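You operate a simulated robot arm through the tools that you are given. There is no shell and no other tool.

Carry out the task below with a simulated robot arm. There is one attempt and no reset: what you move stays moved.

Task
Vent the air post, then move the red coupling to outlet 1.
Fine: shut the supply for it; vent shut and supply open again at the end; drop nothing.
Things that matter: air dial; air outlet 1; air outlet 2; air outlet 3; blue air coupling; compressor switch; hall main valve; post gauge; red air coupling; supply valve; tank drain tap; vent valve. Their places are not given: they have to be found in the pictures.

Only the result counts: the job must be done as asked and must still hold three seconds after the hand-in. Knocking over, shifting, dropping, spilling or breaking anything else fails it.

Robot
A 7-joint arm with a three-finger gripper, fixed in place. Base frame: the origin is on the floor under the middle of its stand, x ahead of it, y to its left, z up. Readings come in mm, rad, newtons and seconds.
It reaches about 1342 mm from its shoulder. Its first joint turns from -2.897 to 2.897 rad. Payload 2.69 kg.
The TCP is the grasp point between the finger pads, 30 mm short of the fingertips. In the tool frame z runs along the fingers and y along their closing line. The gripper opens to 128 mm; its body begins 117 mm behind the TCP.
Orientation is that of the tool frame in the base frame, as [roll, pitch, yaw] about the fixed x, y, z axes, in that order (R = Rz(yaw) Ry(pitch) Rx(roll)). With the fingers straight down and closing along the base's y, the tool's x points along the base's -x, its y along +y and its z along -z.

Tools
- The arm moves only by the tool apply_moves. Its argument "commands" is a list of rows, each a list of 7 numbers: the shift along the tool's x, y, z in units of 300 mm (1.0 is 300 mm), then the turn, a rotation vector about the tool's x, y, z in units of 60 degrees (1.0 is 60 degrees), then the finger opening in mm, from 0 to 128. In form: [[x, y, z, rx, ry, rz, gripper], ...]. A call has 1 to 20 rows; each row is the pose to reach, as a shift and turn from the pose commanded when the call began, along the tool's axes at that moment. A call with a number of a shift or a turn outside -1 to 1 is refused whole. A row lasts 0.2 s, in which the tool goes at most 50 mm and 0.15 rad; a call with a longer step from one row to the next is refused whole, and so is a gripper value outside its range. A pose out of reach is approached as far as the arm can. The call stops where the force on the tool passes 40 N (or 10 N more than at its start, if that is more) or the arm is blocked; 0.2 s more then pass. The fingers move at their own pace (about 127 mm/s each) and stop on an object; they squeeze with about 28 N. The grip force told is the motor's: it shows also when the fingers shut on nothing. Time passes only in rows, and 0.2 s behind the last, so rows that repeat a pose let the fingers close. It gives the time, the measured TCP pose, the force on the tool (base axes), the opening and the grip force at its end, in the units of the frame above (readings bear some noise), with the torque about the TCP (base axes, N m) and any sound that the robot's microphone picked up.
- Cameras (640 x 400 px; columns grow to the right, rows downward): "scene" is fixed at [48.2, -650.8, 1690.4]; the picture's right is [0.59, -0.80, 0.00], its down [-0.33, -0.24, -0.91] and it looks along [0.73, 0.54, -0.41] (base axes); focal length 338 px, centre (320, 200). "wrist" rides on the gripper at [58, 54, -131] in the tool frame; the picture's right is [-0.68, 0.74, 0.00], its down [-0.62, -0.57, -0.55] and it looks along [-0.40, -0.37, 0.84] (tool axes); focal length 234 px, centre (320, 200).
- get_image(camera): a new picture of that camera. It takes no simulated time.
- raise_lower(by): moves the trunk up (or, below 0, down) by that many mm; the arm rides with it, the base frame stays. It gives what a move gives, with no picture.
- pixel_to_xyz(camera, pixels): for up to 12 pixels [column, row] of the newest picture of that camera ("zoom" is the newest enlarged one), the place [x, y, z] in the base frame of the surface seen there, good to about 3 mm. It takes no simulated time.
- close_up(camera, box): a new picture of the part [left, top, right, bottom] of that camera's present view, enlarged. It takes no simulated time.
- close_job(): hands the job in; it is judged then, once.

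Open the gripper and draw the arm clear of the work before you hand the job in, unless the task says otherwise.

The tools are called after "Emit:" by a JSON object that holds its "fn" and its "kwargs". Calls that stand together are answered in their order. apply_moves: Moves the arm, as the interface text tells. Its arguments: {"type":"object","properties":{"commands":{"type":"array","items":{"type":"array","items":{"type":"number"}}}},"required":["commands"]} The other tools are called the same way: raise_lower (by) moves the trunk up or down; get_image (camera) takes a picture; pixel_to_xyz (camera, pixels) gives the place of the surface under pixels of a picture; close_up (camera, box) takes an enlarged picture of a part of a camera's view; close_job () hands the job in.

At the start:

```text
time: 0.0
position: [583.7, 117.8, 1393.6]
tool_rot: [-3.14, 0.001, 3.141]
force: [1.4, -0.3, 1.6]
moment: [-0.01, -0.01, 0.01]
finger_gap: 128.0
grip_force: 0.1
trunk travel left (down, up): [-150.0, 200.0]
```

scene: 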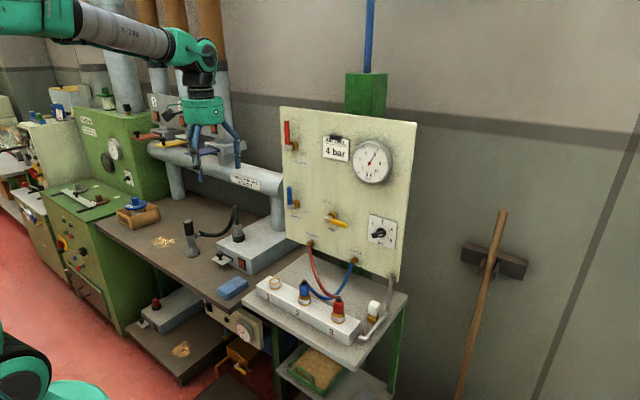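
wrist: 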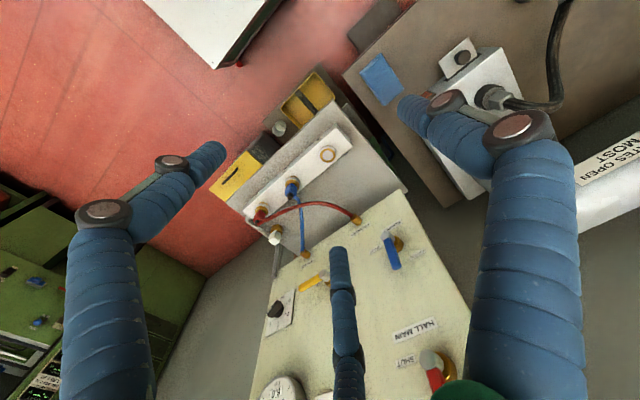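

The scene picture shows a cream panel with a red handle (287,135), blue handle (290,197), yellow handle (337,221), dial (382,232), gauge (372,162) and a shelf with three outlets. I take close-ups to read the labels.

Emit:
{"fn": "close_up", "kwargs": {"camera": "scene", "box": [270, 100, 420, 200]}}

Emit:
{"fn": "close_up", "kwargs": {"camera": "scene", "box": [270, 170, 420, 270]}}

Emit:
{"fn": "close_up", "kwargs": {"camera": "scene", "box": [240, 250, 420, 370]}}

Emit:
{"fn": "close_up", "kwargs": {"camera": "wrist", "box": [200, 60, 480, 400]}}

```text
4.00 times, centred on (345, 150) of scene
```

zoom: 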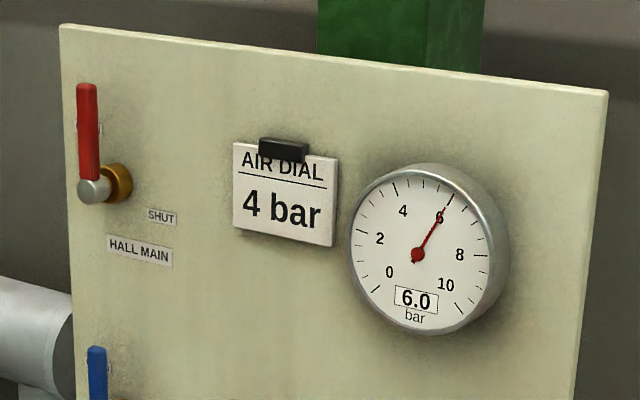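

```text
4.00 times, centred on (345, 220) of scene
```

zoom: 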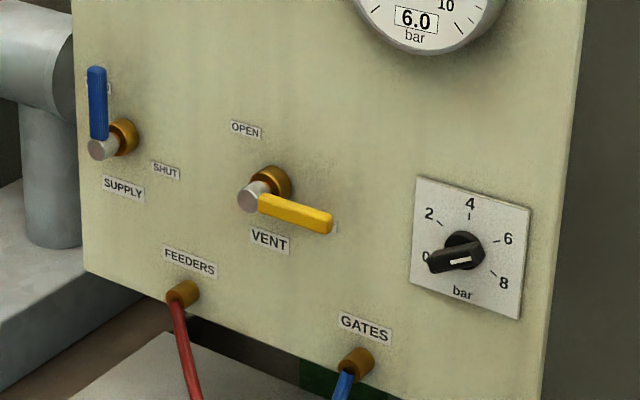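

```text
3.33 times, centred on (330, 310) of scene
```

zoom: 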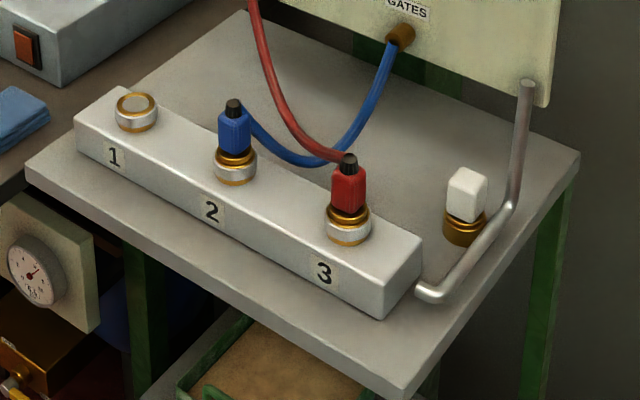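

```text
1.18 times, centred on (340, 230) of wrist
```

zoom: 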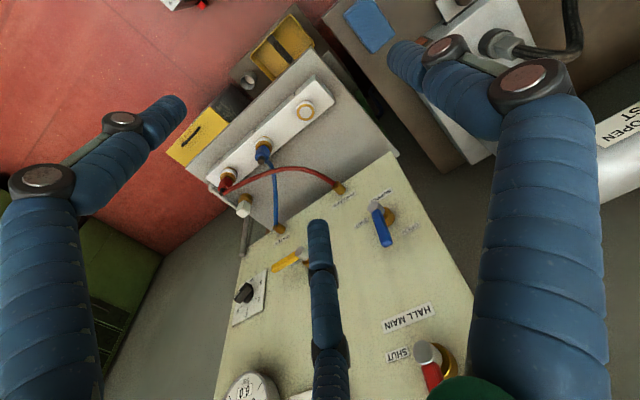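

The labels read: SUPPLY (blue) handle up with SHUT at its right, VENT (yellow) handle at right with OPEN above, gauge 6.0 bar, red coupling on outlet 3, blue on 2. I measure places of the main parts from a fresh scene picture.

Emit:
{"fn": "get_image", "kwargs": {"camera": "scene"}}

Emit:
{"fn": "pixel_to_xyz", "kwargs": {"camera": "scene", "pixels": [[283, 110], [416, 124], [397, 276], [290, 237], [310, 150], [350, 200], [287, 132], [290, 145], [290, 190], [294, 206], [332, 219], [345, 224]]}}

Emit:
{"fn": "pixel_to_xyz", "kwargs": {"camera": "scene", "pixels": [[278, 282], [305, 288], [338, 303], [306, 296], [339, 311], [274, 278], [374, 310], [366, 340], [390, 276], [311, 243], [354, 262], [380, 232]]}}

```text
taken
```

scene: 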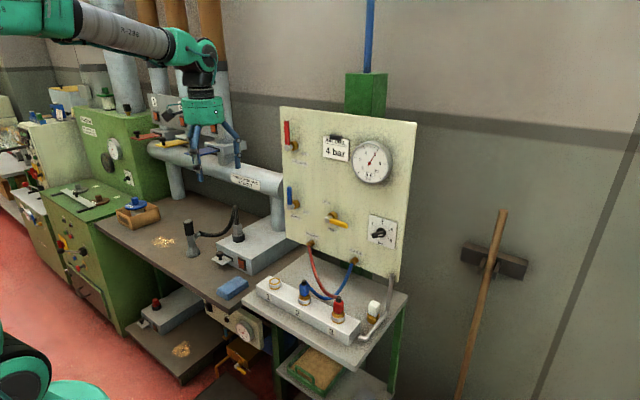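

```text
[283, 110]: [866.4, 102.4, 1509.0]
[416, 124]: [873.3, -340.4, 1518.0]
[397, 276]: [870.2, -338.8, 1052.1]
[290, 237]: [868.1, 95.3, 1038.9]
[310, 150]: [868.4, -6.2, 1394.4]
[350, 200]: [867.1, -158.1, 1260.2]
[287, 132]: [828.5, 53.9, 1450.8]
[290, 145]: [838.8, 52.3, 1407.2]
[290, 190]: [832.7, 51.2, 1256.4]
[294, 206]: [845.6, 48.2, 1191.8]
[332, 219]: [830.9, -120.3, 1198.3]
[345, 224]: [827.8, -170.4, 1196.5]
```

```text
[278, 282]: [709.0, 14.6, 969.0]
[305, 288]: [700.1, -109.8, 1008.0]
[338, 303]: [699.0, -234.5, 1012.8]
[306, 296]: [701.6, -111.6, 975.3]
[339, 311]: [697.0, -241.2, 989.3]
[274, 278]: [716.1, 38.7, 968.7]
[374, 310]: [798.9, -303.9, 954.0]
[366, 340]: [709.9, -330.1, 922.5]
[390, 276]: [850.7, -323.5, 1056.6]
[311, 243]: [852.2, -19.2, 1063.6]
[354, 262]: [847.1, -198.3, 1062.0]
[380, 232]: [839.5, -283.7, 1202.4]
```

The panel is a plane at x≈868 facing the robot, with handles standing off at x≈830. I take tighter zooms to measure the supply and vent handles.

Emit:
{"fn": "close_up", "kwargs": {"camera": "scene", "box": [280, 180, 360, 230]}}

Emit:
{"fn": "pixel_to_xyz", "kwargs": {"camera": "zoom", "pixels": [[78, 60], [78, 100], [80, 140], [75, 155], [80, 175], [100, 130], [380, 280], [430, 268], [480, 280], [540, 300], [580, 310], [550, 285]]}}

```text
8.00 times, centred on (320, 205) of scene
```

zoom: 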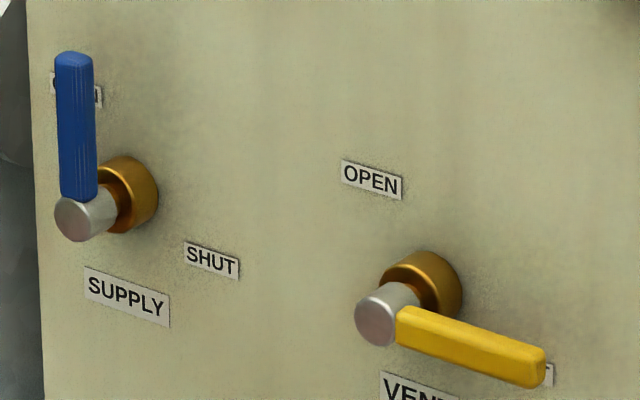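

```text
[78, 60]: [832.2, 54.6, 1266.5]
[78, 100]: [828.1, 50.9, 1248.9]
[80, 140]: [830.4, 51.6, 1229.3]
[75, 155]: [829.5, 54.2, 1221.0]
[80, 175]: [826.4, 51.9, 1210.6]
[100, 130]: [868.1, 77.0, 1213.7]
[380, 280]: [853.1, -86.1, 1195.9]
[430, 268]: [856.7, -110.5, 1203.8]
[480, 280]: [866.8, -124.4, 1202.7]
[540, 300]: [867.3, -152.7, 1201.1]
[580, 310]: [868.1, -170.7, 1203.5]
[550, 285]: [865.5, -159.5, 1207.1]
```

The blue handle stands vertical at about y=52, z 1205–1267, x≈830. I now measure the hubs and the yellow handle in the same zoom.

Emit:
{"fn": "pixel_to_xyz", "kwargs": {"camera": "zoom", "pixels": [[70, 218], [78, 220], [95, 205], [130, 200], [372, 320], [372, 340], [410, 325], [460, 340], [500, 352], [530, 368], [541, 360], [470, 328]]}}

Emit:
{"fn": "pixel_to_xyz", "kwargs": {"camera": "zoom", "pixels": [[60, 100], [90, 100], [75, 75], [75, 120], [92, 170], [62, 170], [73, 55], [440, 322], [440, 350], [520, 345], [520, 375], [543, 370]]}}

Emit:
{"fn": "close_up", "kwargs": {"camera": "scene", "box": [264, 265, 360, 325]}}

```text
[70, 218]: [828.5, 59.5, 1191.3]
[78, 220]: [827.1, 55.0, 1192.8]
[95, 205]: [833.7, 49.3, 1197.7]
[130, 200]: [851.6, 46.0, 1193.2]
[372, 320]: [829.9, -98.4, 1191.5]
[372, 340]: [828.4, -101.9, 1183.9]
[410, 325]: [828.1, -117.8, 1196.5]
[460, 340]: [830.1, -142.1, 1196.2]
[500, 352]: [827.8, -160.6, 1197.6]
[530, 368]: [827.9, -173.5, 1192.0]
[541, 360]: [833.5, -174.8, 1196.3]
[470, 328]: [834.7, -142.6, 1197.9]
```

```text
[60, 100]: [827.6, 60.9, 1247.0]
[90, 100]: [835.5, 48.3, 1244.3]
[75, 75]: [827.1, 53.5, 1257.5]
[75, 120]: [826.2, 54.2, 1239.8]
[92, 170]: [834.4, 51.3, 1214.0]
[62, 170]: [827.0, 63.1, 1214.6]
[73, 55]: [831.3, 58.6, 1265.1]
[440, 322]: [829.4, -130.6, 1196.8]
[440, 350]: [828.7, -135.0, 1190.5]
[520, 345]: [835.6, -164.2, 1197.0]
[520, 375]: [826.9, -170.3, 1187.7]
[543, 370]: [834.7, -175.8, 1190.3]
```

```text
6.67 times, centred on (312, 295) of scene
```

zoom: 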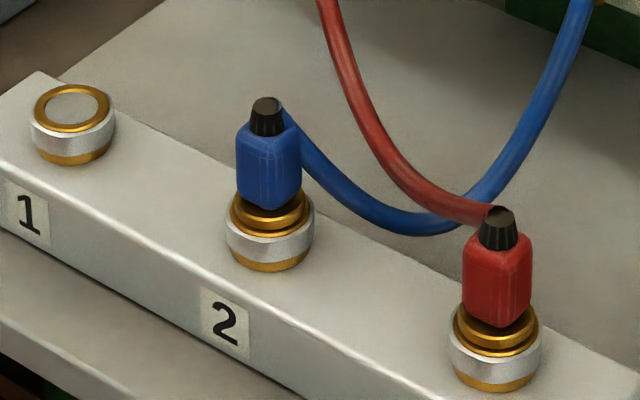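

Supply pivot is about (y 55, z 1192), vent pivot (y −100, z 1192), handle faces at x≈827. Now I measure the couplings and outlets in this zoom.

Emit:
{"fn": "pixel_to_xyz", "kwargs": {"camera": "zoom", "pixels": [[73, 107], [73, 145], [73, 155], [100, 105], [45, 105], [73, 88], [73, 128], [497, 225], [495, 270], [480, 285], [515, 275], [495, 318]]}}

Emit:
{"fn": "pixel_to_xyz", "kwargs": {"camera": "zoom", "pixels": [[495, 335], [490, 350], [495, 370], [495, 383], [470, 275], [527, 265], [268, 120], [262, 165], [285, 160], [262, 215], [268, 245], [268, 265]]}}

Emit:
{"fn": "pixel_to_xyz", "kwargs": {"camera": "zoom", "pixels": [[480, 210], [440, 205], [390, 170], [345, 70], [320, 10], [400, 235], [500, 180], [560, 60], [180, 180], [350, 250], [200, 100], [100, 250]]}}

```text
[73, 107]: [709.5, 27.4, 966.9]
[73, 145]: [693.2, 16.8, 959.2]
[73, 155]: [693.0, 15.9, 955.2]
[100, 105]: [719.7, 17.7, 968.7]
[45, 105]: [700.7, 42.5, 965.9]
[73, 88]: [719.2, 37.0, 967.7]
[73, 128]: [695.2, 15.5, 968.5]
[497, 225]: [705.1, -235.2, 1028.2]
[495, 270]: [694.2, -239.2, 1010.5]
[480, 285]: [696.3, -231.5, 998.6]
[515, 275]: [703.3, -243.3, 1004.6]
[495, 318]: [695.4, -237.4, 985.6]
```

```text
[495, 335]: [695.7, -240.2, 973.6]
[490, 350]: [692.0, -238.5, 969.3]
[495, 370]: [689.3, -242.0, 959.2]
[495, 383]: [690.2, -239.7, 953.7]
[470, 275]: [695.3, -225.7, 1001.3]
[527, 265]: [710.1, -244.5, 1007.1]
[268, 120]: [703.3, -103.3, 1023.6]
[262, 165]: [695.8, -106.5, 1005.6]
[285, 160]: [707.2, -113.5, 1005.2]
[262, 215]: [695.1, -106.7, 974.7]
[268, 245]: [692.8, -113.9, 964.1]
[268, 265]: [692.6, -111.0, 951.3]
```

```text
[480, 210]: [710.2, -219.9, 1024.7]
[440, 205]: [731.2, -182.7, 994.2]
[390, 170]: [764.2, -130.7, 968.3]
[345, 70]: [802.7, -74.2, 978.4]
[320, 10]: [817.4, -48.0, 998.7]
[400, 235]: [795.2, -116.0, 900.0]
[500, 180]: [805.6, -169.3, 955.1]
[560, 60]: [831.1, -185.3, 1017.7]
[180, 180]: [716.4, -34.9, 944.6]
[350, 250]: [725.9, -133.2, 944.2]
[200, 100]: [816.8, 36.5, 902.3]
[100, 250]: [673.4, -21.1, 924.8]
```

Outlets lie near x≈708 at y≈28 (1), −102 (2), −232 (3), with the block top at z≈944. I look at the gripper's shape next to plan finger clearance.

Emit:
{"fn": "close_up", "kwargs": {"camera": "scene", "box": [150, 30, 278, 200]}}

Emit:
{"fn": "close_up", "kwargs": {"camera": "scene", "box": [370, 200, 410, 260]}}

```text
2.35 times, centred on (214, 115) of scene
```

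zoom: 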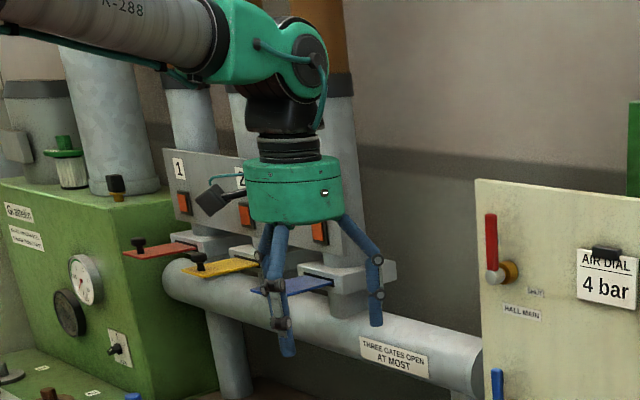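

```text
6.67 times, centred on (390, 230) of scene
```

zoom: 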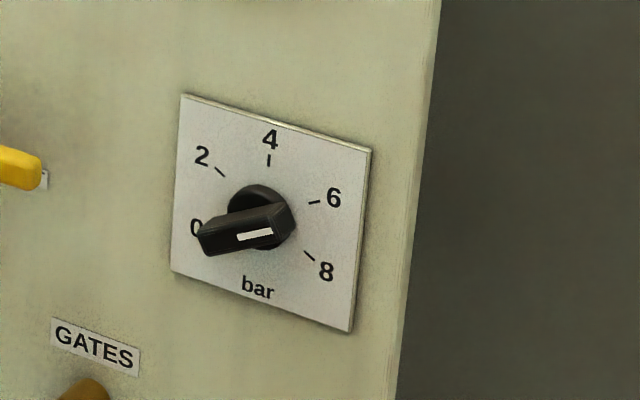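

The gripper has three slim fingers; I need to know how they meet. I close them in free air here, at steady pose, and look with the wrist camera.

Emit:
{"fn": "apply_moves", "kwargs": {"commands": [[0, 0, 0, 0, 0, 0, 60], [0, 0, 0, 0, 0, 0, 30], [0, 0, 0, 0, 0, 0, 14], [0, 0, 0, 0, 0, 0, 14]]}}

Emit:
{"fn": "get_image", "kwargs": {"camera": "wrist"}}

Emit:
{"fn": "close_up", "kwargs": {"camera": "scene", "box": [150, 30, 278, 200]}}

```text
time: 1.0
position: [584.7, 118.6, 1393.2]
tool_rot: [3.141, 0.0, 3.141]
force: [-0.1, 0.1, -0.4]
moment: [0.02, -0.02, 0.0]
finger_gap: 13.8
grip_force: 0.0
trunk travel left (down, up): [-150.0, 200.0]
```

```text
taken
```

wrist: 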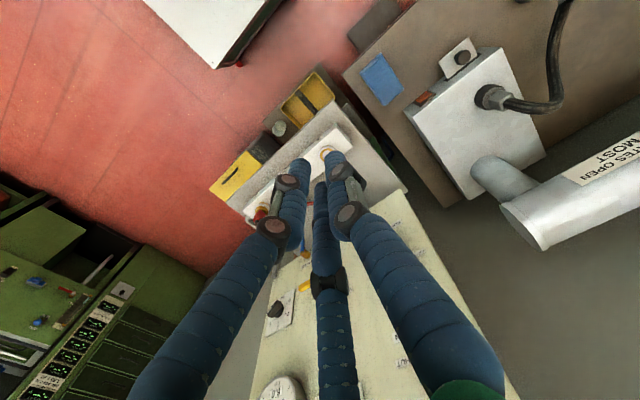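

```text
2.35 times, centred on (214, 115) of scene
```

zoom: 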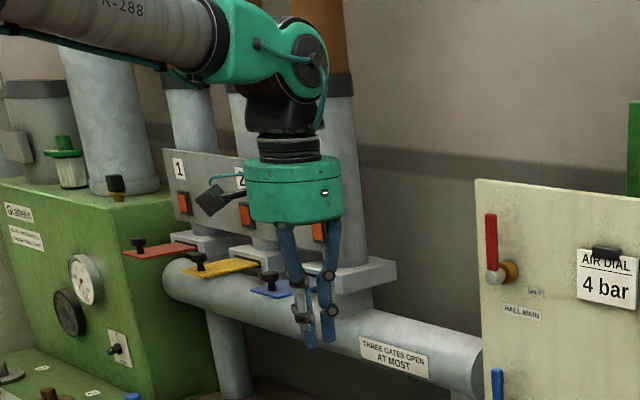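

The fingers close concentrically into a compact cluster (tips near (303,165), (320,190), (335,155) in the wrist view), good as a poker. I check the surroundings — pipe, bench and gauge — before turning the hand horizontal.

Emit:
{"fn": "pixel_to_xyz", "kwargs": {"camera": "scene", "pixels": [[240, 178], [278, 190], [180, 150], [238, 232], [191, 245], [260, 240], [372, 162], [390, 150], [372, 182], [358, 165], [340, 138], [235, 215]]}}

Emit:
{"fn": "pixel_to_xyz", "kwargs": {"camera": "scene", "pixels": [[371, 220], [383, 218], [370, 240], [378, 233], [384, 230], [90, 25], [165, 40], [195, 60], [203, 110], [207, 165], [375, 305], [390, 290]]}}

```text
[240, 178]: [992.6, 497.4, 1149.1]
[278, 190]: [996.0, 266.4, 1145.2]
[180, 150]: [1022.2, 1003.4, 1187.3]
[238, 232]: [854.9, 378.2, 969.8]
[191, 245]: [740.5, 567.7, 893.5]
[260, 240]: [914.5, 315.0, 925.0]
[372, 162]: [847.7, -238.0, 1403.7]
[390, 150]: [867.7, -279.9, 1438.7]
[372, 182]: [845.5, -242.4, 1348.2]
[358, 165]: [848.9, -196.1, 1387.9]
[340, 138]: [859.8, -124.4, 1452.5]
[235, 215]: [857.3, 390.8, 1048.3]
```

```text
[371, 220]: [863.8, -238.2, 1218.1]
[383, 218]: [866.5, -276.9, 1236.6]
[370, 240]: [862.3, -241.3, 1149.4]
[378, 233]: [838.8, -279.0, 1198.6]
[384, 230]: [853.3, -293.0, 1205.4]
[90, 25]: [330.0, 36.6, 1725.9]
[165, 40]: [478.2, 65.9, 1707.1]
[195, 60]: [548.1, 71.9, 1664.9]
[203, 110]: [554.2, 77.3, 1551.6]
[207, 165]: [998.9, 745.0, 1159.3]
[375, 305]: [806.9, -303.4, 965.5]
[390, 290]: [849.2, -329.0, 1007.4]
```

The space in front of the panel's left half is free. I close the fist and pitch the hand up 60° while easing forward and down.

Emit:
{"fn": "apply_moves", "kwargs": {"commands": [[-0.033, 0, 0.042, 0, -0.125, 0, 0], [-0.067, 0, 0.083, 0, -0.25, 0, 0], [-0.1, 0, 0.125, 0, -0.375, 0, 0], [-0.133, 0, 0.167, 0, -0.5, 0, 0], [-0.167, 0, 0.208, 0, -0.625, 0, 0], [-0.2, 0, 0.25, 0, -0.75, 0, 0], [-0.233, 0, 0.292, 0, -0.875, 0, 0], [-0.267, 0, 0.333, 0, -1.0, 0, 0], [-0.267, 0, 0.333, 0, -1.0, 0, 0]]}}

```text
time: 3.0
position: [666.7, 120.5, 1291.8]
tool_rot: [-3.141, 1.045, -3.14]
force: [1.8, 0.5, -1.3]
moment: [-0.02, 0.05, -0.09]
finger_gap: 2.2
grip_force: 28.3
trunk travel left (down, up): [-150.0, 200.0]
```

The hand is pitched 60°. I finish the remaining 30° and move to about (740, 105, 1245), in front and left of the supply handle.

Emit:
{"fn": "apply_moves", "kwargs": {"commands": [[0.003, -0.0125, 0.074, 0, -0.125, 0, 0], [0.006, -0.025, 0.148, 0, -0.25, 0, 0], [0.008, -0.0375, 0.221, 0, -0.375, 0, 0], [0.011, -0.05, 0.295, 0, -0.5, 0, 0], [0.011, -0.05, 0.295, 0, -0.5, 0, 0]]}}

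Emit:
{"fn": "get_image", "kwargs": {"camera": "scene"}}

Emit:
{"fn": "get_image", "kwargs": {"camera": "wrist"}}

```text
time: 4.2
position: [741.7, 106.1, 1242.9]
tool_rot: [-2.481, 1.569, -2.478]
force: [1.1, -0.3, -2.1]
moment: [-0.02, -0.07, -0.03]
finger_gap: 2.3
grip_force: 27.8
out of reach, approached as far as the arm can: row 2
trunk travel left (down, up): [-150.0, 200.0]
```

```text
taken
```

scene: 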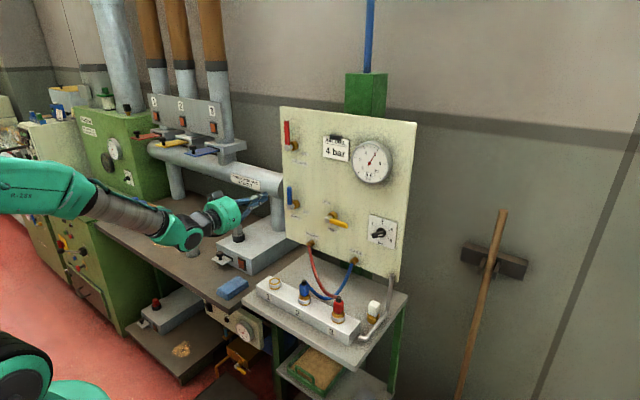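

```text
taken
```

wrist: 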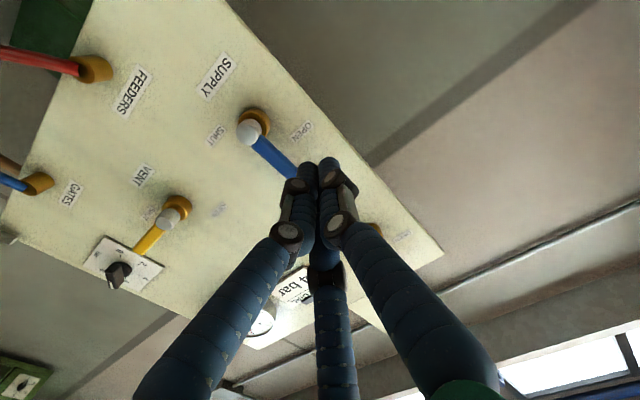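

The hand now points at the panel; in the wrist view the fist (310,170) is just beside the blue handle (270,155). I advance straight to x≈826, with fingertips about 12 mm short of the panel.

Emit:
{"fn": "apply_moves", "kwargs": {"commands": [[0, 0, 0.093, 0, 0, 0, 0], [0, 0, 0.187, 0, 0, 0, 0], [0, 0, 0.28, 0, 0, 0, 0], [0, 0, 0.28, 0, 0, 0, 0]]}}

Emit:
{"fn": "get_image", "kwargs": {"camera": "wrist"}}

Emit:
{"fn": "close_up", "kwargs": {"camera": "scene", "box": [200, 150, 360, 250]}}

```text
time: 5.2
position: [825.8, 103.7, 1243.2]
tool_rot: [-0.121, 1.57, -0.122]
force: [0.7, 0.8, -0.9]
moment: [0.0, -0.04, 0.01]
finger_gap: 2.1
grip_force: 28.0
trunk travel left (down, up): [-150.0, 200.0]
```

```text
taken
```

wrist: 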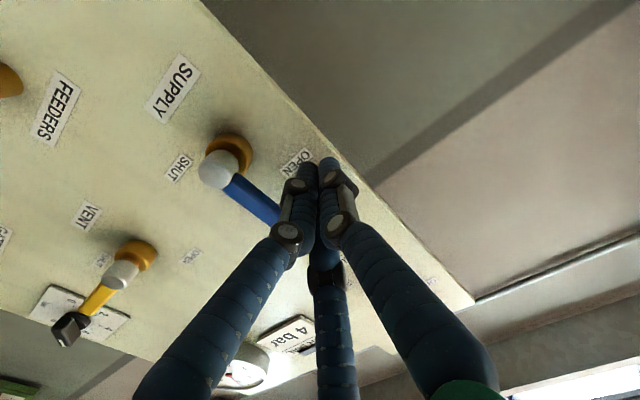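

```text
4.00 times, centred on (280, 200) of scene
```

zoom: 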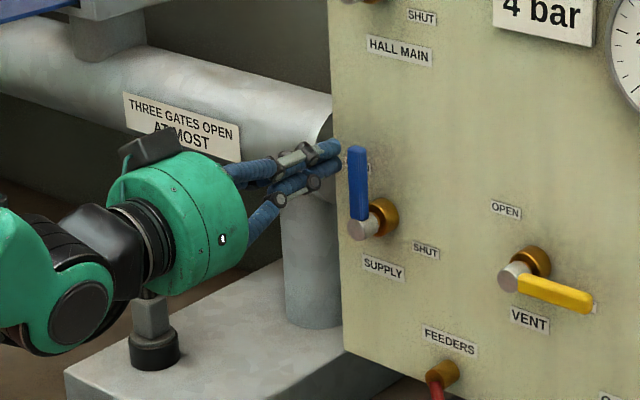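

The fist is level with the blue handle's upper part and left of it (zoom (330,150) vs handle (357,180)). I push it right and down along its arc about the pivot (55, 1192).

Emit:
{"fn": "apply_moves", "kwargs": {"commands": [[0, -0.079, 0, 0, 0, 0, 0], [-0.008, -0.141, 0, 0, 0, 0, 0], [-0.007, -0.188, 0, 0, 0, 0, 0], [0.006, -0.233, 0, 0, 0, 0, 0], [0.03, -0.273, 0, 0, 0, 0, 0], [0.063, -0.306, 0, 0, 0, 0, 0], [0.104, -0.329, 0, 0, 0, 0, 0], [0.104, -0.329, 0, 0, 0, 0, 0]]}}

Emit:
{"fn": "close_up", "kwargs": {"camera": "scene", "box": [200, 150, 360, 250]}}

Emit:
{"fn": "get_image", "kwargs": {"camera": "wrist"}}

```text
time: 7.0
position: [817.1, 62.5, 1238.4]
tool_rot: [-3.112, 1.561, 3.135]
force: [-0.3, 0.2, 0.2]
moment: [0.0, 0.0, 0.01]
finger_gap: 2.4
grip_force: 28.0
out of reach, approached as far as the arm can: row 1, 2, 3, 4, 5, 6, 7, 8
trunk travel left (down, up): [-150.0, 200.0]
```

```text
4.00 times, centred on (280, 200) of scene
```

zoom: 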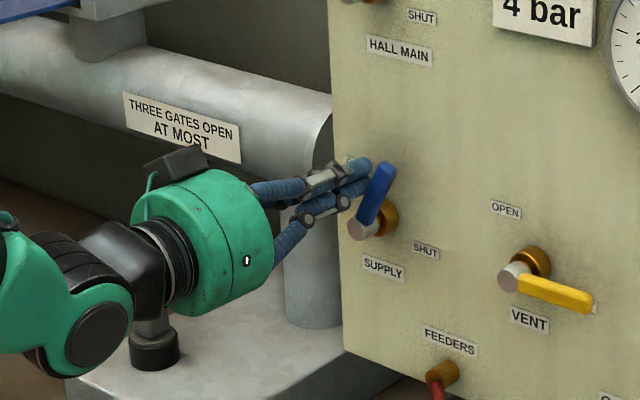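

```text
taken
```

wrist: 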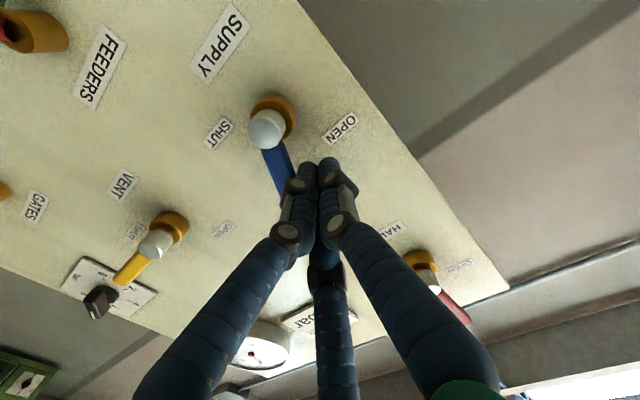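

The arm ran into its joint limits (out of reach, hand at (817, 62, 1238)); the handle moved only about 25°. A level hand is too folded here, so I draw back first, then will use a hand tilted about 30° downwards.

Emit:
{"fn": "apply_moves", "kwargs": {"commands": [[0, 0, -0.1, 0, 0, 0, 0], [0, 0, -0.2, 0, 0, 0, 0], [0, 0, -0.3, 0, 0, 0, 0], [0, 0, -0.3, 0, 0, 0, 0]]}}

```text
time: 8.0
position: [724.3, 71.4, 1242.5]
tool_rot: [-3.084, 1.568, -3.094]
force: [-0.2, 0.7, 1.0]
moment: [-0.01, 0.05, 0.0]
finger_gap: 2.1
grip_force: 28.3
out of reach, approached as far as the arm can: row 1, 2, 3, 4
trunk travel left (down, up): [-150.0, 200.0]
```

The hand is clear of the panel at (724, 71, 1242). I tilt it 30° nose-down (+0.5 about tool y) and see where it settles.

Emit:
{"fn": "apply_moves", "kwargs": {"commands": [[0, 0, 0, 0, 0.125, 0, 0], [0, 0, 0, 0, 0.25, 0, 0], [0, 0, 0, 0, 0.375, 0, 0], [0, 0, 0, 0, 0.5, 0, 0], [0, 0, 0, 0, 0.5, 0, 0], [0, 0, 0, 0, 0.5, 0, 0]]}}

Emit:
{"fn": "get_image", "kwargs": {"camera": "scene"}}

```text
time: 9.4
position: [726.8, 71.6, 1243.7]
tool_rot: [3.141, 1.047, 3.14]
force: [-0.2, -0.6, -0.2]
moment: [0.04, -0.02, 0.03]
finger_gap: 2.3
grip_force: 28.2
trunk travel left (down, up): [-150.0, 200.0]
```

```text
taken
```

scene: 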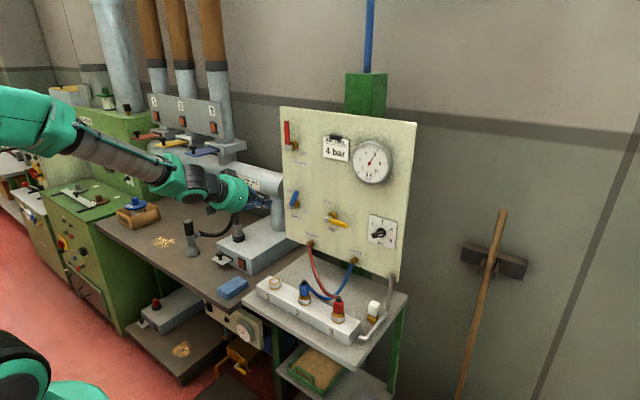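

The tilted pose is reachable, and the blue handle now leans right about 27° in the scene (294,199). I bring the fist to (822, 75, 1269), left-above the leaning handle.

Emit:
{"fn": "apply_moves", "kwargs": {"commands": [[-0.077, 0.004, 0.078, 0, 0, 0, 0], [-0.154, 0.008, 0.155, 0, 0, 0, 0], [-0.231, 0.011, 0.233, 0, 0, 0, 0], [-0.231, 0.011, 0.233, 0, 0, 0, 0]]}}

Emit:
{"fn": "close_up", "kwargs": {"camera": "scene", "box": [200, 150, 360, 250]}}

Emit:
{"fn": "get_image", "kwargs": {"camera": "wrist"}}

```text
time: 10.4
position: [821.4, 76.4, 1267.8]
tool_rot: [3.141, 1.048, -3.141]
force: [0.0, -0.2, -0.4]
moment: [0.02, -0.04, 0.0]
finger_gap: 2.0
grip_force: 27.5
trunk travel left (down, up): [-150.0, 200.0]
```

```text
4.00 times, centred on (280, 200) of scene
```

zoom: 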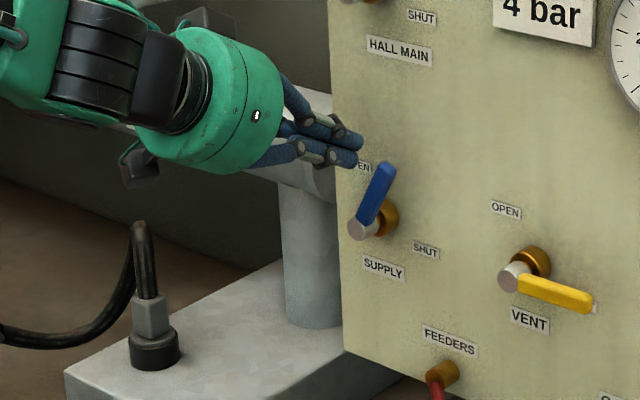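

```text
taken
```

wrist: 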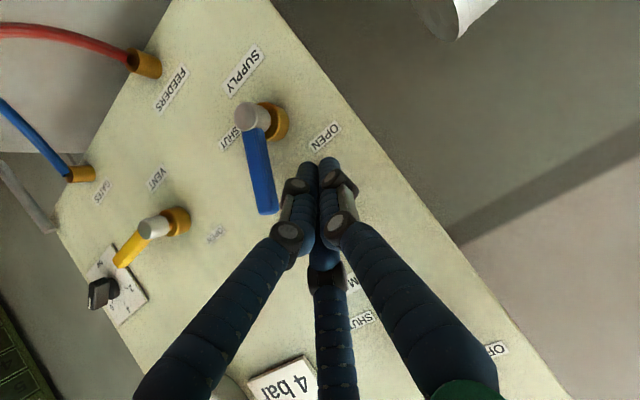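

The fist sits clear to the upper left of the handle tip. I sweep it along the arc right and down towards SHUT.

Emit:
{"fn": "apply_moves", "kwargs": {"commands": [[0.0427, -0.0913, 0.0247, 0, 0, 0, 0], [0.0485, -0.1327, 0.028, 0, 0, 0, 0], [0.0615, -0.1723, 0.0355, 0, 0, 0, 0], [0.0831, -0.2083, 0.048, 0, 0, 0, 0], [0.112, -0.238, 0.0647, 0, 0, 0, 0], [0.1264, -0.238, 0.073, 0, 0, 0, 0], [0.1264, -0.238, 0.073, 0, 0, 0, 0]]}}

Emit:
{"fn": "close_up", "kwargs": {"camera": "scene", "box": [240, 150, 400, 250]}}

Emit:
{"fn": "get_image", "kwargs": {"camera": "wrist"}}

```text
time: 12.0
position: [821.5, 4.1, 1225.8]
tool_rot: [-3.141, 1.047, -3.141]
force: [-0.6, 0.0, 0.1]
moment: [0.07, 0.01, 0.01]
finger_gap: 2.3
grip_force: 27.9
trunk travel left (down, up): [-150.0, 200.0]
```

```text
4.00 times, centred on (320, 200) of scene
```

zoom: 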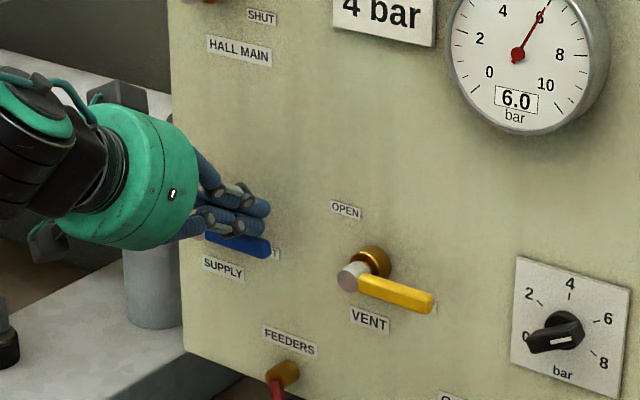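

```text
taken
```

wrist: 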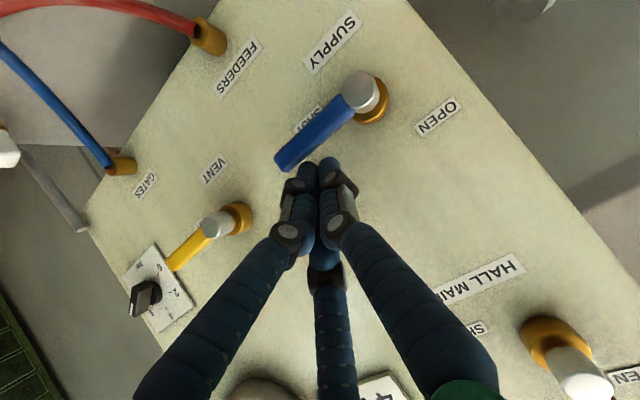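

The blue handle is now nearly horizontal, covering its SHUT label. I measure both handles for parallelism.

Emit:
{"fn": "pixel_to_xyz", "kwargs": {"camera": "zoom", "pixels": [[212, 238], [240, 244], [262, 250], [262, 256], [230, 246], [370, 282], [400, 290], [425, 297], [425, 306], [390, 296]]}}

```text
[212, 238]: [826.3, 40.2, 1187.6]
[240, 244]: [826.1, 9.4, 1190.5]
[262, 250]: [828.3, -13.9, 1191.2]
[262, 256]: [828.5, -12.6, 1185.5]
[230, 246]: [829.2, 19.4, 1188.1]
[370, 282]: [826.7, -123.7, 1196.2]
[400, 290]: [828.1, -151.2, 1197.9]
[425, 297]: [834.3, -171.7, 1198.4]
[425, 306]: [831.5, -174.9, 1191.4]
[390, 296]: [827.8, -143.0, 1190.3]
```

Readings suggest it is at or within a few degrees of horizontal. I press a few mm further down, watching the force, to make sure it is on its stop.

Emit:
{"fn": "apply_moves", "kwargs": {"commands": [[0.0087, 0, 0.005, 0, 0, 0, 0], [0.0173, 0, 0.01, 0, 0, 0, 0], [0.026, 0, 0.015, 0, 0, 0, 0]]}}

Emit:
{"fn": "close_up", "kwargs": {"camera": "scene", "box": [240, 150, 400, 250]}}

```text
time: 12.8
position: [822.3, 3.9, 1224.5]
tool_rot: [3.14, 1.057, -3.141]
force: [4.3, -4.6, 36.1]
moment: [-0.31, -0.66, -0.25]
finger_gap: 2.0
grip_force: 27.6
trunk travel left (down, up): [-150.0, 200.0]
```

```text
4.00 times, centred on (320, 200) of scene
```

zoom: 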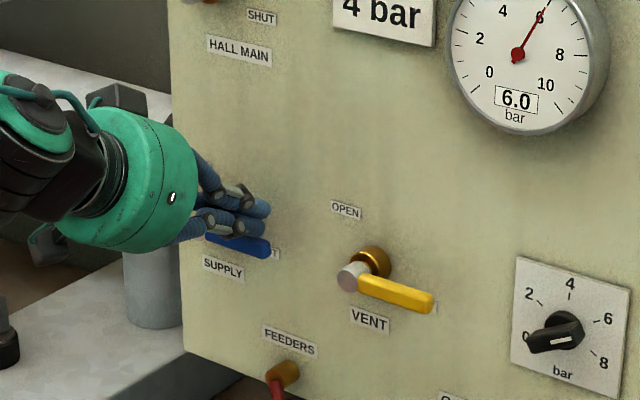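

The force rose to 36 N with no further motion: the supply handle is on its SHUT stop. I back off and move to below the vent handle, staying at x≈762 in transit.

Emit:
{"fn": "apply_moves", "kwargs": {"commands": [[0.0078, 0, -0.08, 0, 0, 0, 0], [0.066, 0, -0.181, 0, 0, 0, 0], [0.1144, -0.133, -0.165, 0, 0, 0, 0], [0.172, -0.267, -0.1315, 0, 0, 0, 0], [0.2443, -0.397, -0.0899, 0, 0, 0, 0], [0.331, -0.513, -0.0399, 0, 0, 0, 0], [0.331, -0.513, -0.0399, 0, 0, 0, 0]]}}

Emit:
{"fn": "get_image", "kwargs": {"camera": "scene"}}

Emit:
{"fn": "get_image", "kwargs": {"camera": "wrist"}}

```text
time: 14.4
position: [763.7, -152.0, 1133.1]
tool_rot: [-3.141, 1.048, -3.141]
force: [0.7, -0.1, -1.3]
moment: [0.06, -0.02, 0.03]
finger_gap: 2.1
grip_force: 27.9
trunk travel left (down, up): [-150.0, 200.0]
```

```text
taken
```

scene: 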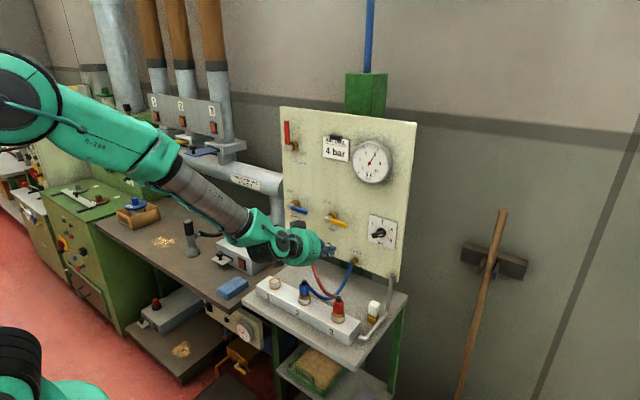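

```text
taken
```

wrist: 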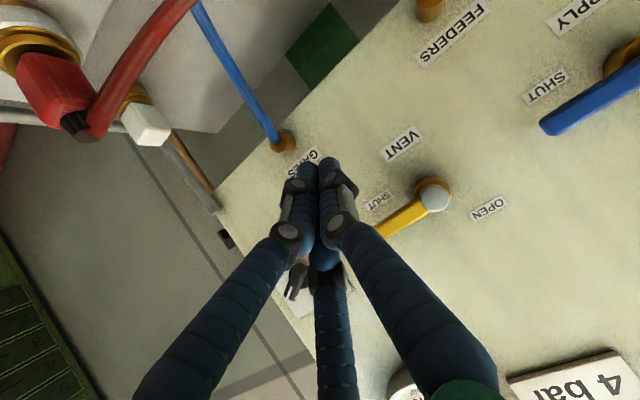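

The hand is at (764, −152, 1133), below-front of the yellow handle. I move straight forward 57 mm under it.

Emit:
{"fn": "apply_moves", "kwargs": {"commands": [[-0.048, 0.003, 0.083, 0, 0, 0, 0], [-0.0955, 0.006, 0.1655, 0, 0, 0, 0], [-0.0955, 0.006, 0.1655, 0, 0, 0, 0]]}}

Emit:
{"fn": "close_up", "kwargs": {"camera": "scene", "box": [270, 170, 430, 270]}}

Emit:
{"fn": "get_image", "kwargs": {"camera": "wrist"}}

```text
time: 15.2
position: [819.4, -149.1, 1136.1]
tool_rot: [-3.14, 1.048, 3.141]
force: [0.5, -0.6, -0.4]
moment: [-0.01, -0.03, 0.01]
finger_gap: 2.4
grip_force: 28.5
trunk travel left (down, up): [-150.0, 200.0]
```

```text
4.00 times, centred on (350, 220) of scene
```

zoom: 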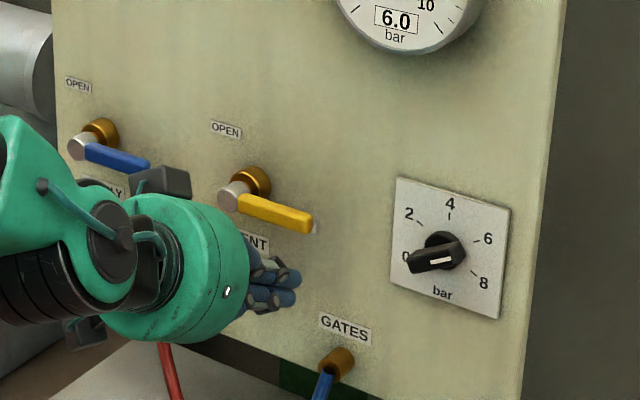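

```text
taken
```

wrist: 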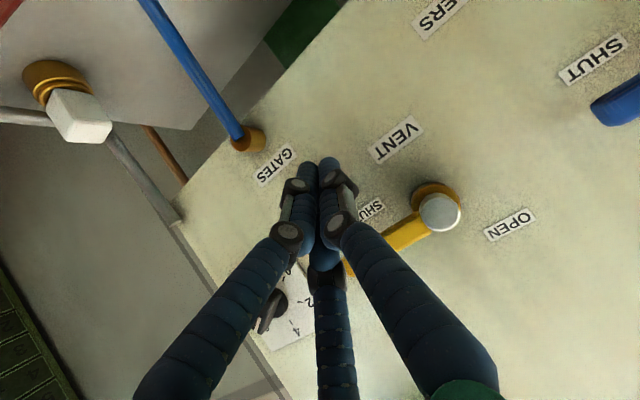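

The fist is directly under the yellow handle, clear of the GATES fitting. I push it up along its arc towards OPEN (pivot (−100, 1192)).

Emit:
{"fn": "apply_moves", "kwargs": {"commands": [[-0.0957, -0.003, -0.0477, 0, 0, 0, 0], [-0.142, -0.02, -0.0743, 0, 0, 0, 0], [-0.188, -0.0207, -0.101, 0, 0, 0, 0], [-0.2343, -0.0067, -0.1277, 0, 0, 0, 0], [-0.269, 0.014, -0.1477, 0, 0, 0, 0], [-0.2977, 0.0437, -0.1643, 0, 0, 0, 0], [-0.321, 0.08, -0.1777, 0, 0, 0, 0], [-0.321, 0.08, -0.1777, 0, 0, 0, 0]]}}

Emit:
{"fn": "close_up", "kwargs": {"camera": "scene", "box": [270, 150, 430, 250]}}

Emit:
{"fn": "get_image", "kwargs": {"camera": "wrist"}}

```text
time: 17.0
position: [820.5, -125.1, 1245.3]
tool_rot: [3.139, 1.046, 3.139]
force: [-0.1, -11.7, -2.0]
moment: [-0.09, 0.13, -0.11]
finger_gap: 2.0
grip_force: 28.1
trunk travel left (down, up): [-150.0, 200.0]
```

```text
4.00 times, centred on (350, 200) of scene
```

zoom: 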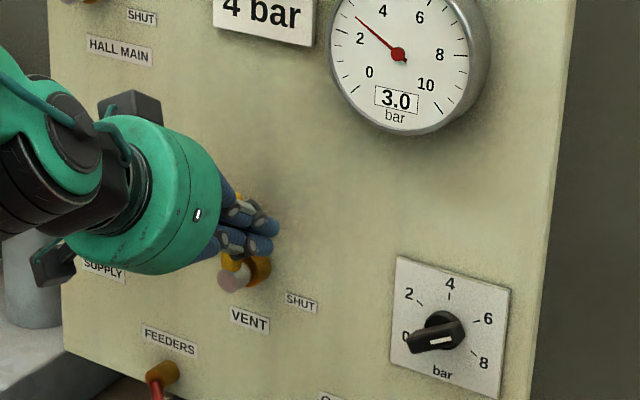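

```text
taken
```

wrist: 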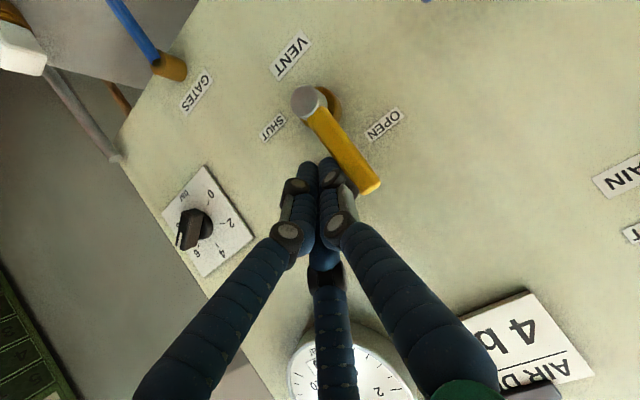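

The vent handle is up at OPEN and the gauge has dropped to 3.0 bar and falling. I back off sideways and away from the panel, then check the gauge again.

Emit:
{"fn": "apply_moves", "kwargs": {"commands": [[0, -0.04, 0, 0, 0, 0, 0], [0.0667, -0.05, -0.1155, 0, 0, 0, 0], [0.133, -0.05, -0.231, 0, 0, 0, 0], [0.2, -0.05, -0.3464, 0, 0, 0, 0], [0.2, -0.05, -0.3464, 0, 0, 0, 0]]}}

Emit:
{"fn": "close_up", "kwargs": {"camera": "scene", "box": [270, 130, 430, 250]}}

Emit:
{"fn": "get_image", "kwargs": {"camera": "wrist"}}

```text
time: 18.2
position: [700.4, -139.0, 1245.6]
tool_rot: [-3.141, 1.047, 3.141]
force: [-1.2, 0.9, 0.0]
moment: [-0.01, 0.02, 0.01]
finger_gap: 2.4
grip_force: 28.0
trunk travel left (down, up): [-150.0, 200.0]
```

```text
3.33 times, centred on (350, 190) of scene
```

zoom: 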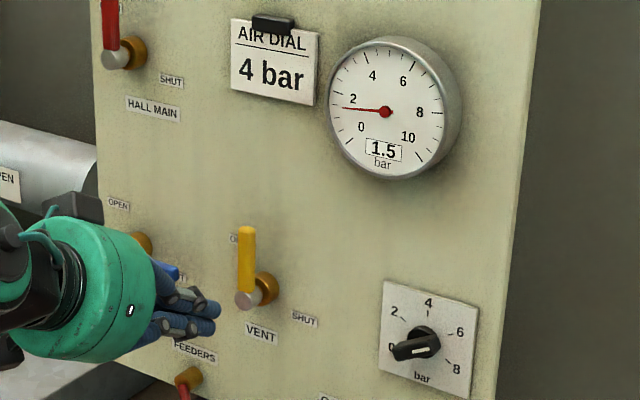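

```text
taken
```

wrist: 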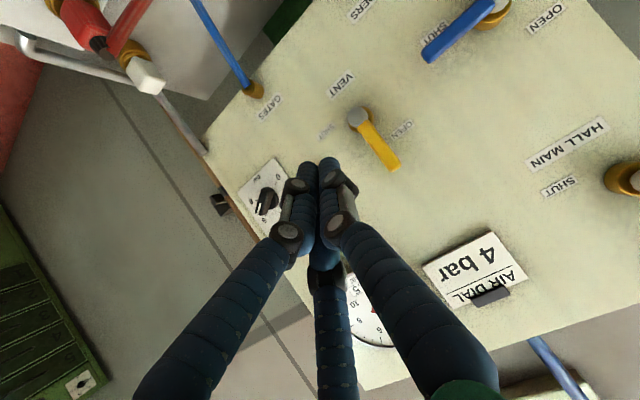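

Gauge reads 1.5 bar and still falling; supply blue is at SHUT, vent at OPEN. Meanwhile I swing the hand to point straight down while moving over to y≈−235, opening the fingers to 80 mm.

Emit:
{"fn": "apply_moves", "kwargs": {"commands": [[0, -0.04, 0, 0, 0.125, 0, 10], [0, -0.08, 0, 0, 0.25, 0, 20], [0, -0.12, 0, 0, 0.375, 0, 30], [0, -0.16, 0, 0, 0.5, 0, 40], [0, -0.2, 0, 0, 0.625, 0, 50], [0, -0.24, 0, 0, 0.75, 0, 60], [0, -0.28, 0, 0, 0.875, 0, 70], [0, -0.32, 0, 0, 1.0, 0, 80], [0, -0.32, 0, 0, 1.0, 0, 80]]}}

Emit:
{"fn": "get_image", "kwargs": {"camera": "wrist"}}

Emit:
{"fn": "close_up", "kwargs": {"camera": "scene", "box": [240, 130, 430, 330]}}

```text
time: 20.2
position: [691.2, -231.1, 1220.1]
tool_rot: [2.942, 0.138, 3.131]
force: [-0.1, 1.2, -0.3]
moment: [-0.12, 0.09, 0.03]
finger_gap: 80.3
grip_force: 0.2
out of reach, approached as far as the arm can: row 5, 6, 7, 8, 9
trunk travel left (down, up): [-150.0, 200.0]
```

```text
taken
```

wrist: 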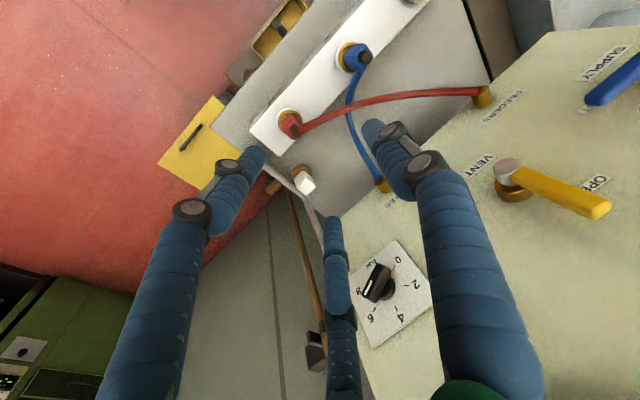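

```text
2.00 times, centred on (335, 230) of scene
```

zoom: 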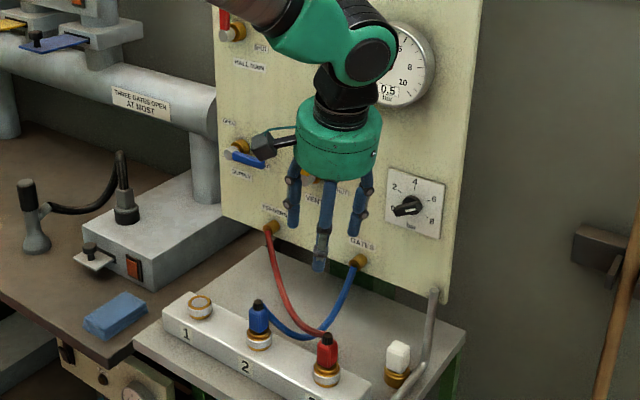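

Gauge now shows 0.5 bar and falling. The arm again reports a limit with the hand tilted ~13° off vertical, so I try turning the hand about its own axis (+30° about tool z) together with the tilt correction.

Emit:
{"fn": "apply_moves", "kwargs": {"commands": [[-0.011, 0.004, -0.02, 0.047, 0.033, 0.12, 80], [-0.022, 0.008, -0.04, 0.094, 0.066, 0.24, 80], [-0.033, 0.011, -0.06, 0.14, 0.1, 0.36, 80], [-0.044, 0.015, -0.077, 0.187, 0.132, 0.48, 80], [-0.044, 0.015, -0.077, 0.187, 0.132, 0.48, 80]]}}

Emit:
{"fn": "get_image", "kwargs": {"camera": "wrist"}}

Emit:
{"fn": "get_image", "kwargs": {"camera": "scene"}}

```text
time: 21.4
position: [692.7, -223.1, 1218.9]
tool_rot: [2.896, 0.0, 2.711]
force: [-1.3, -0.1, -0.6]
moment: [-0.04, -0.01, -0.03]
finger_gap: 79.8
grip_force: 0.1
out of reach, approached as far as the arm can: row 1, 2, 3, 4, 5
trunk travel left (down, up): [-150.0, 200.0]
```

```text
taken
```

wrist: 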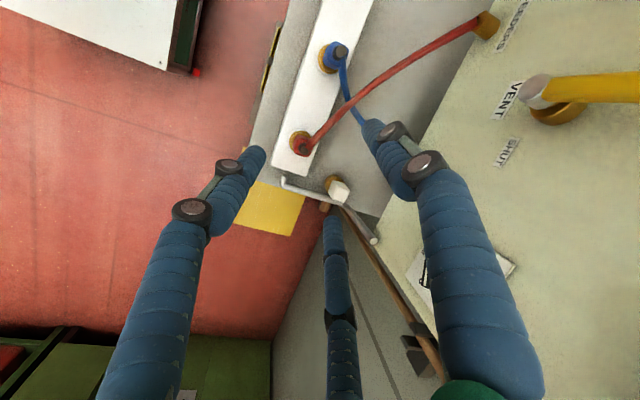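

```text
taken
```

scene: 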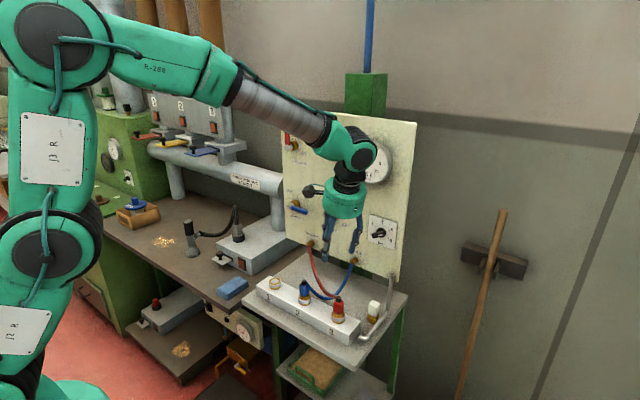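

The yaw turned but a sideways tilt of ~14° remains. I measure the arm's links in the scene picture to understand its present configuration.

Emit:
{"fn": "pixel_to_xyz", "kwargs": {"camera": "scene", "pixels": [[40, 250], [60, 30], [52, 150], [20, 320], [160, 60], [240, 95], [300, 125], [360, 155], [345, 180], [345, 205], [60, 390], [325, 140]]}}

Emit:
{"fn": "close_up", "kwargs": {"camera": "scene", "box": [0, 0, 400, 280]}}

```text
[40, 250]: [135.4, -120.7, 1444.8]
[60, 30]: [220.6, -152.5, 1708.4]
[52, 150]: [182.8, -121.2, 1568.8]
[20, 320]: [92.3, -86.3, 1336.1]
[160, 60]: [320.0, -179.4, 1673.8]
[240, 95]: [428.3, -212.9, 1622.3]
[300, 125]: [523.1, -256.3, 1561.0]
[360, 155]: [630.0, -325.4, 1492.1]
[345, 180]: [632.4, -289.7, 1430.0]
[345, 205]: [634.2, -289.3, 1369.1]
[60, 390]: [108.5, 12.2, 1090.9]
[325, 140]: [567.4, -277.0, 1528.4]
```

```text
1.43 times, centred on (200, 140) of scene
```

zoom: 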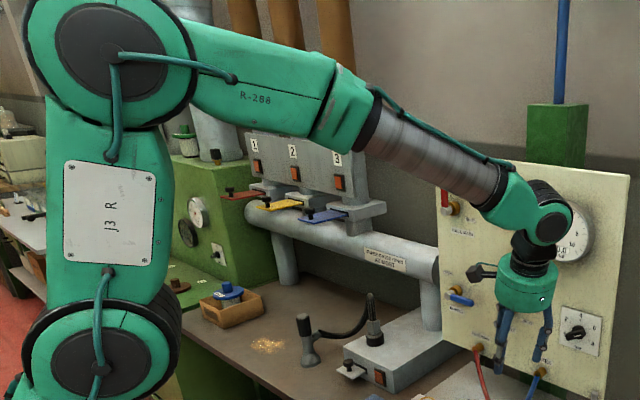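

The links show a normal elbow-up posture, and z was the thing that would not rise, so a lower hand should be easier. I command the tilt correction while descending to about z=1150.

Emit:
{"fn": "apply_moves", "kwargs": {"commands": [[-0.013, -0.019, 0.055, 0.06, 0, 0, 80], [-0.026, -0.038, 0.11, 0.12, 0, 0, 80], [-0.04, -0.057, 0.166, 0.18, 0, 0, 80], [-0.053, -0.076, 0.222, 0.234, 0, 0, 80], [-0.053, -0.076, 0.222, 0.234, 0, 0, 80]]}}

```text
time: 22.6
position: [696.0, -220.3, 1159.8]
tool_rot: [2.914, 0.02, 2.699]
force: [0.7, -0.9, -0.5]
moment: [0.01, 0.0, 0.02]
finger_gap: 79.9
grip_force: 0.1
out of reach, approached as far as the arm can: row 1, 2, 3, 4, 5
trunk travel left (down, up): [-150.0, 200.0]
```

Tilt persists (roll 2.914), so a wrist joint seems stuck on that side. I test whether the hand can straighten when moved back towards +y by 90 mm.

Emit:
{"fn": "apply_moves", "kwargs": {"commands": [[0.043, 0.088, 0.02, 0, 0, 0, 80], [0.086, 0.177, 0.04, 0.05, 0, 0, 80], [0.128, 0.265, 0.059, 0.11, 0, 0, 80], [0.128, 0.265, 0.059, 0.165, 0, 0, 80], [0.128, 0.265, 0.059, 0.217, 0, 0, 80], [0.128, 0.265, 0.059, 0.217, 0, 0, 80]]}}

Emit:
{"fn": "get_image", "kwargs": {"camera": "scene"}}

```text
time: 24.0
position: [675.4, -170.2, 1137.8]
tool_rot: [2.935, 0.064, 2.734]
force: [-1.1, -0.1, 1.1]
moment: [-0.04, -0.03, 0.02]
finger_gap: 79.7
grip_force: 0.2
out of reach, approached as far as the arm can: row 1, 2, 3, 4, 5, 6
trunk travel left (down, up): [-150.0, 200.0]
```

```text
taken
```

scene: 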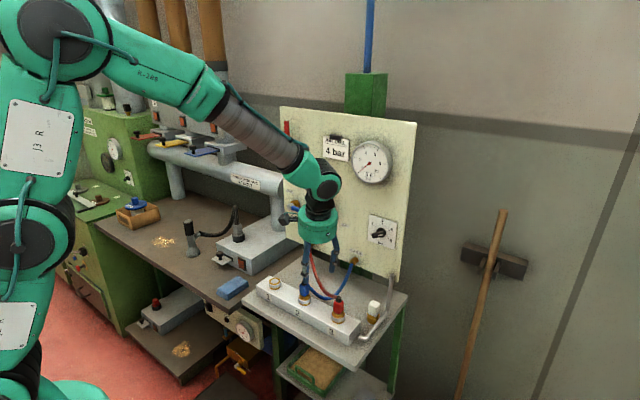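

The residual tilt (0.245 rad = π − 2.897) tells me joint 5 is flipped to its stop, because I passed the straight-wrist pose sideways. I go back to the 30°-down pose at (700, −139, 1245) to unwind it.

Emit:
{"fn": "apply_moves", "kwargs": {"commands": [[-0.007, 0.025, -0.04, -0.0043, -0.1104, -0.0546, 80], [-0.014, 0.05, -0.08, -0.0086, -0.2208, -0.1092, 80], [-0.021, 0.074, -0.12, -0.0129, -0.3311, -0.1638, 80], [-0.029, 0.099, -0.16, -0.0172, -0.4415, -0.2185, 80], [-0.036, 0.124, -0.2, -0.0214, -0.5519, -0.2731, 80], [-0.043, 0.149, -0.241, -0.0257, -0.6623, -0.3277, 80], [-0.05, 0.173, -0.281, -0.03, -0.7726, -0.3823, 80], [-0.057, 0.198, -0.321, -0.0343, -0.883, -0.4369, 80], [-0.057, 0.198, -0.321, -0.0343, -0.883, -0.4369, 80]]}}

Emit:
{"fn": "get_image", "kwargs": {"camera": "scene"}}

```text
time: 26.0
position: [701.3, -138.7, 1247.9]
tool_rot: [3.14, 1.046, 3.141]
force: [-0.1, 0.7, 0.9]
moment: [-0.03, 0.02, -0.03]
finger_gap: 79.8
grip_force: 0.1
trunk travel left (down, up): [-150.0, 200.0]
```

```text
taken
```

scene: 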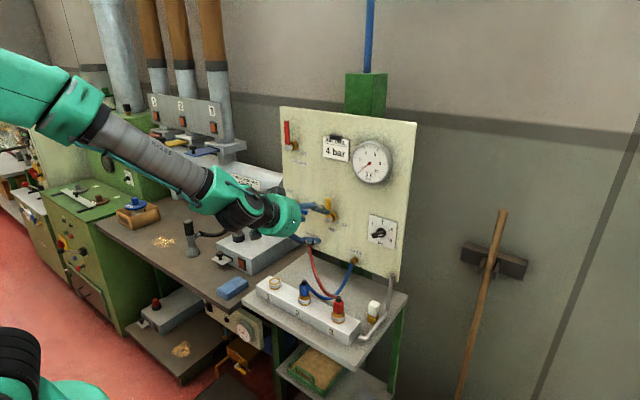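

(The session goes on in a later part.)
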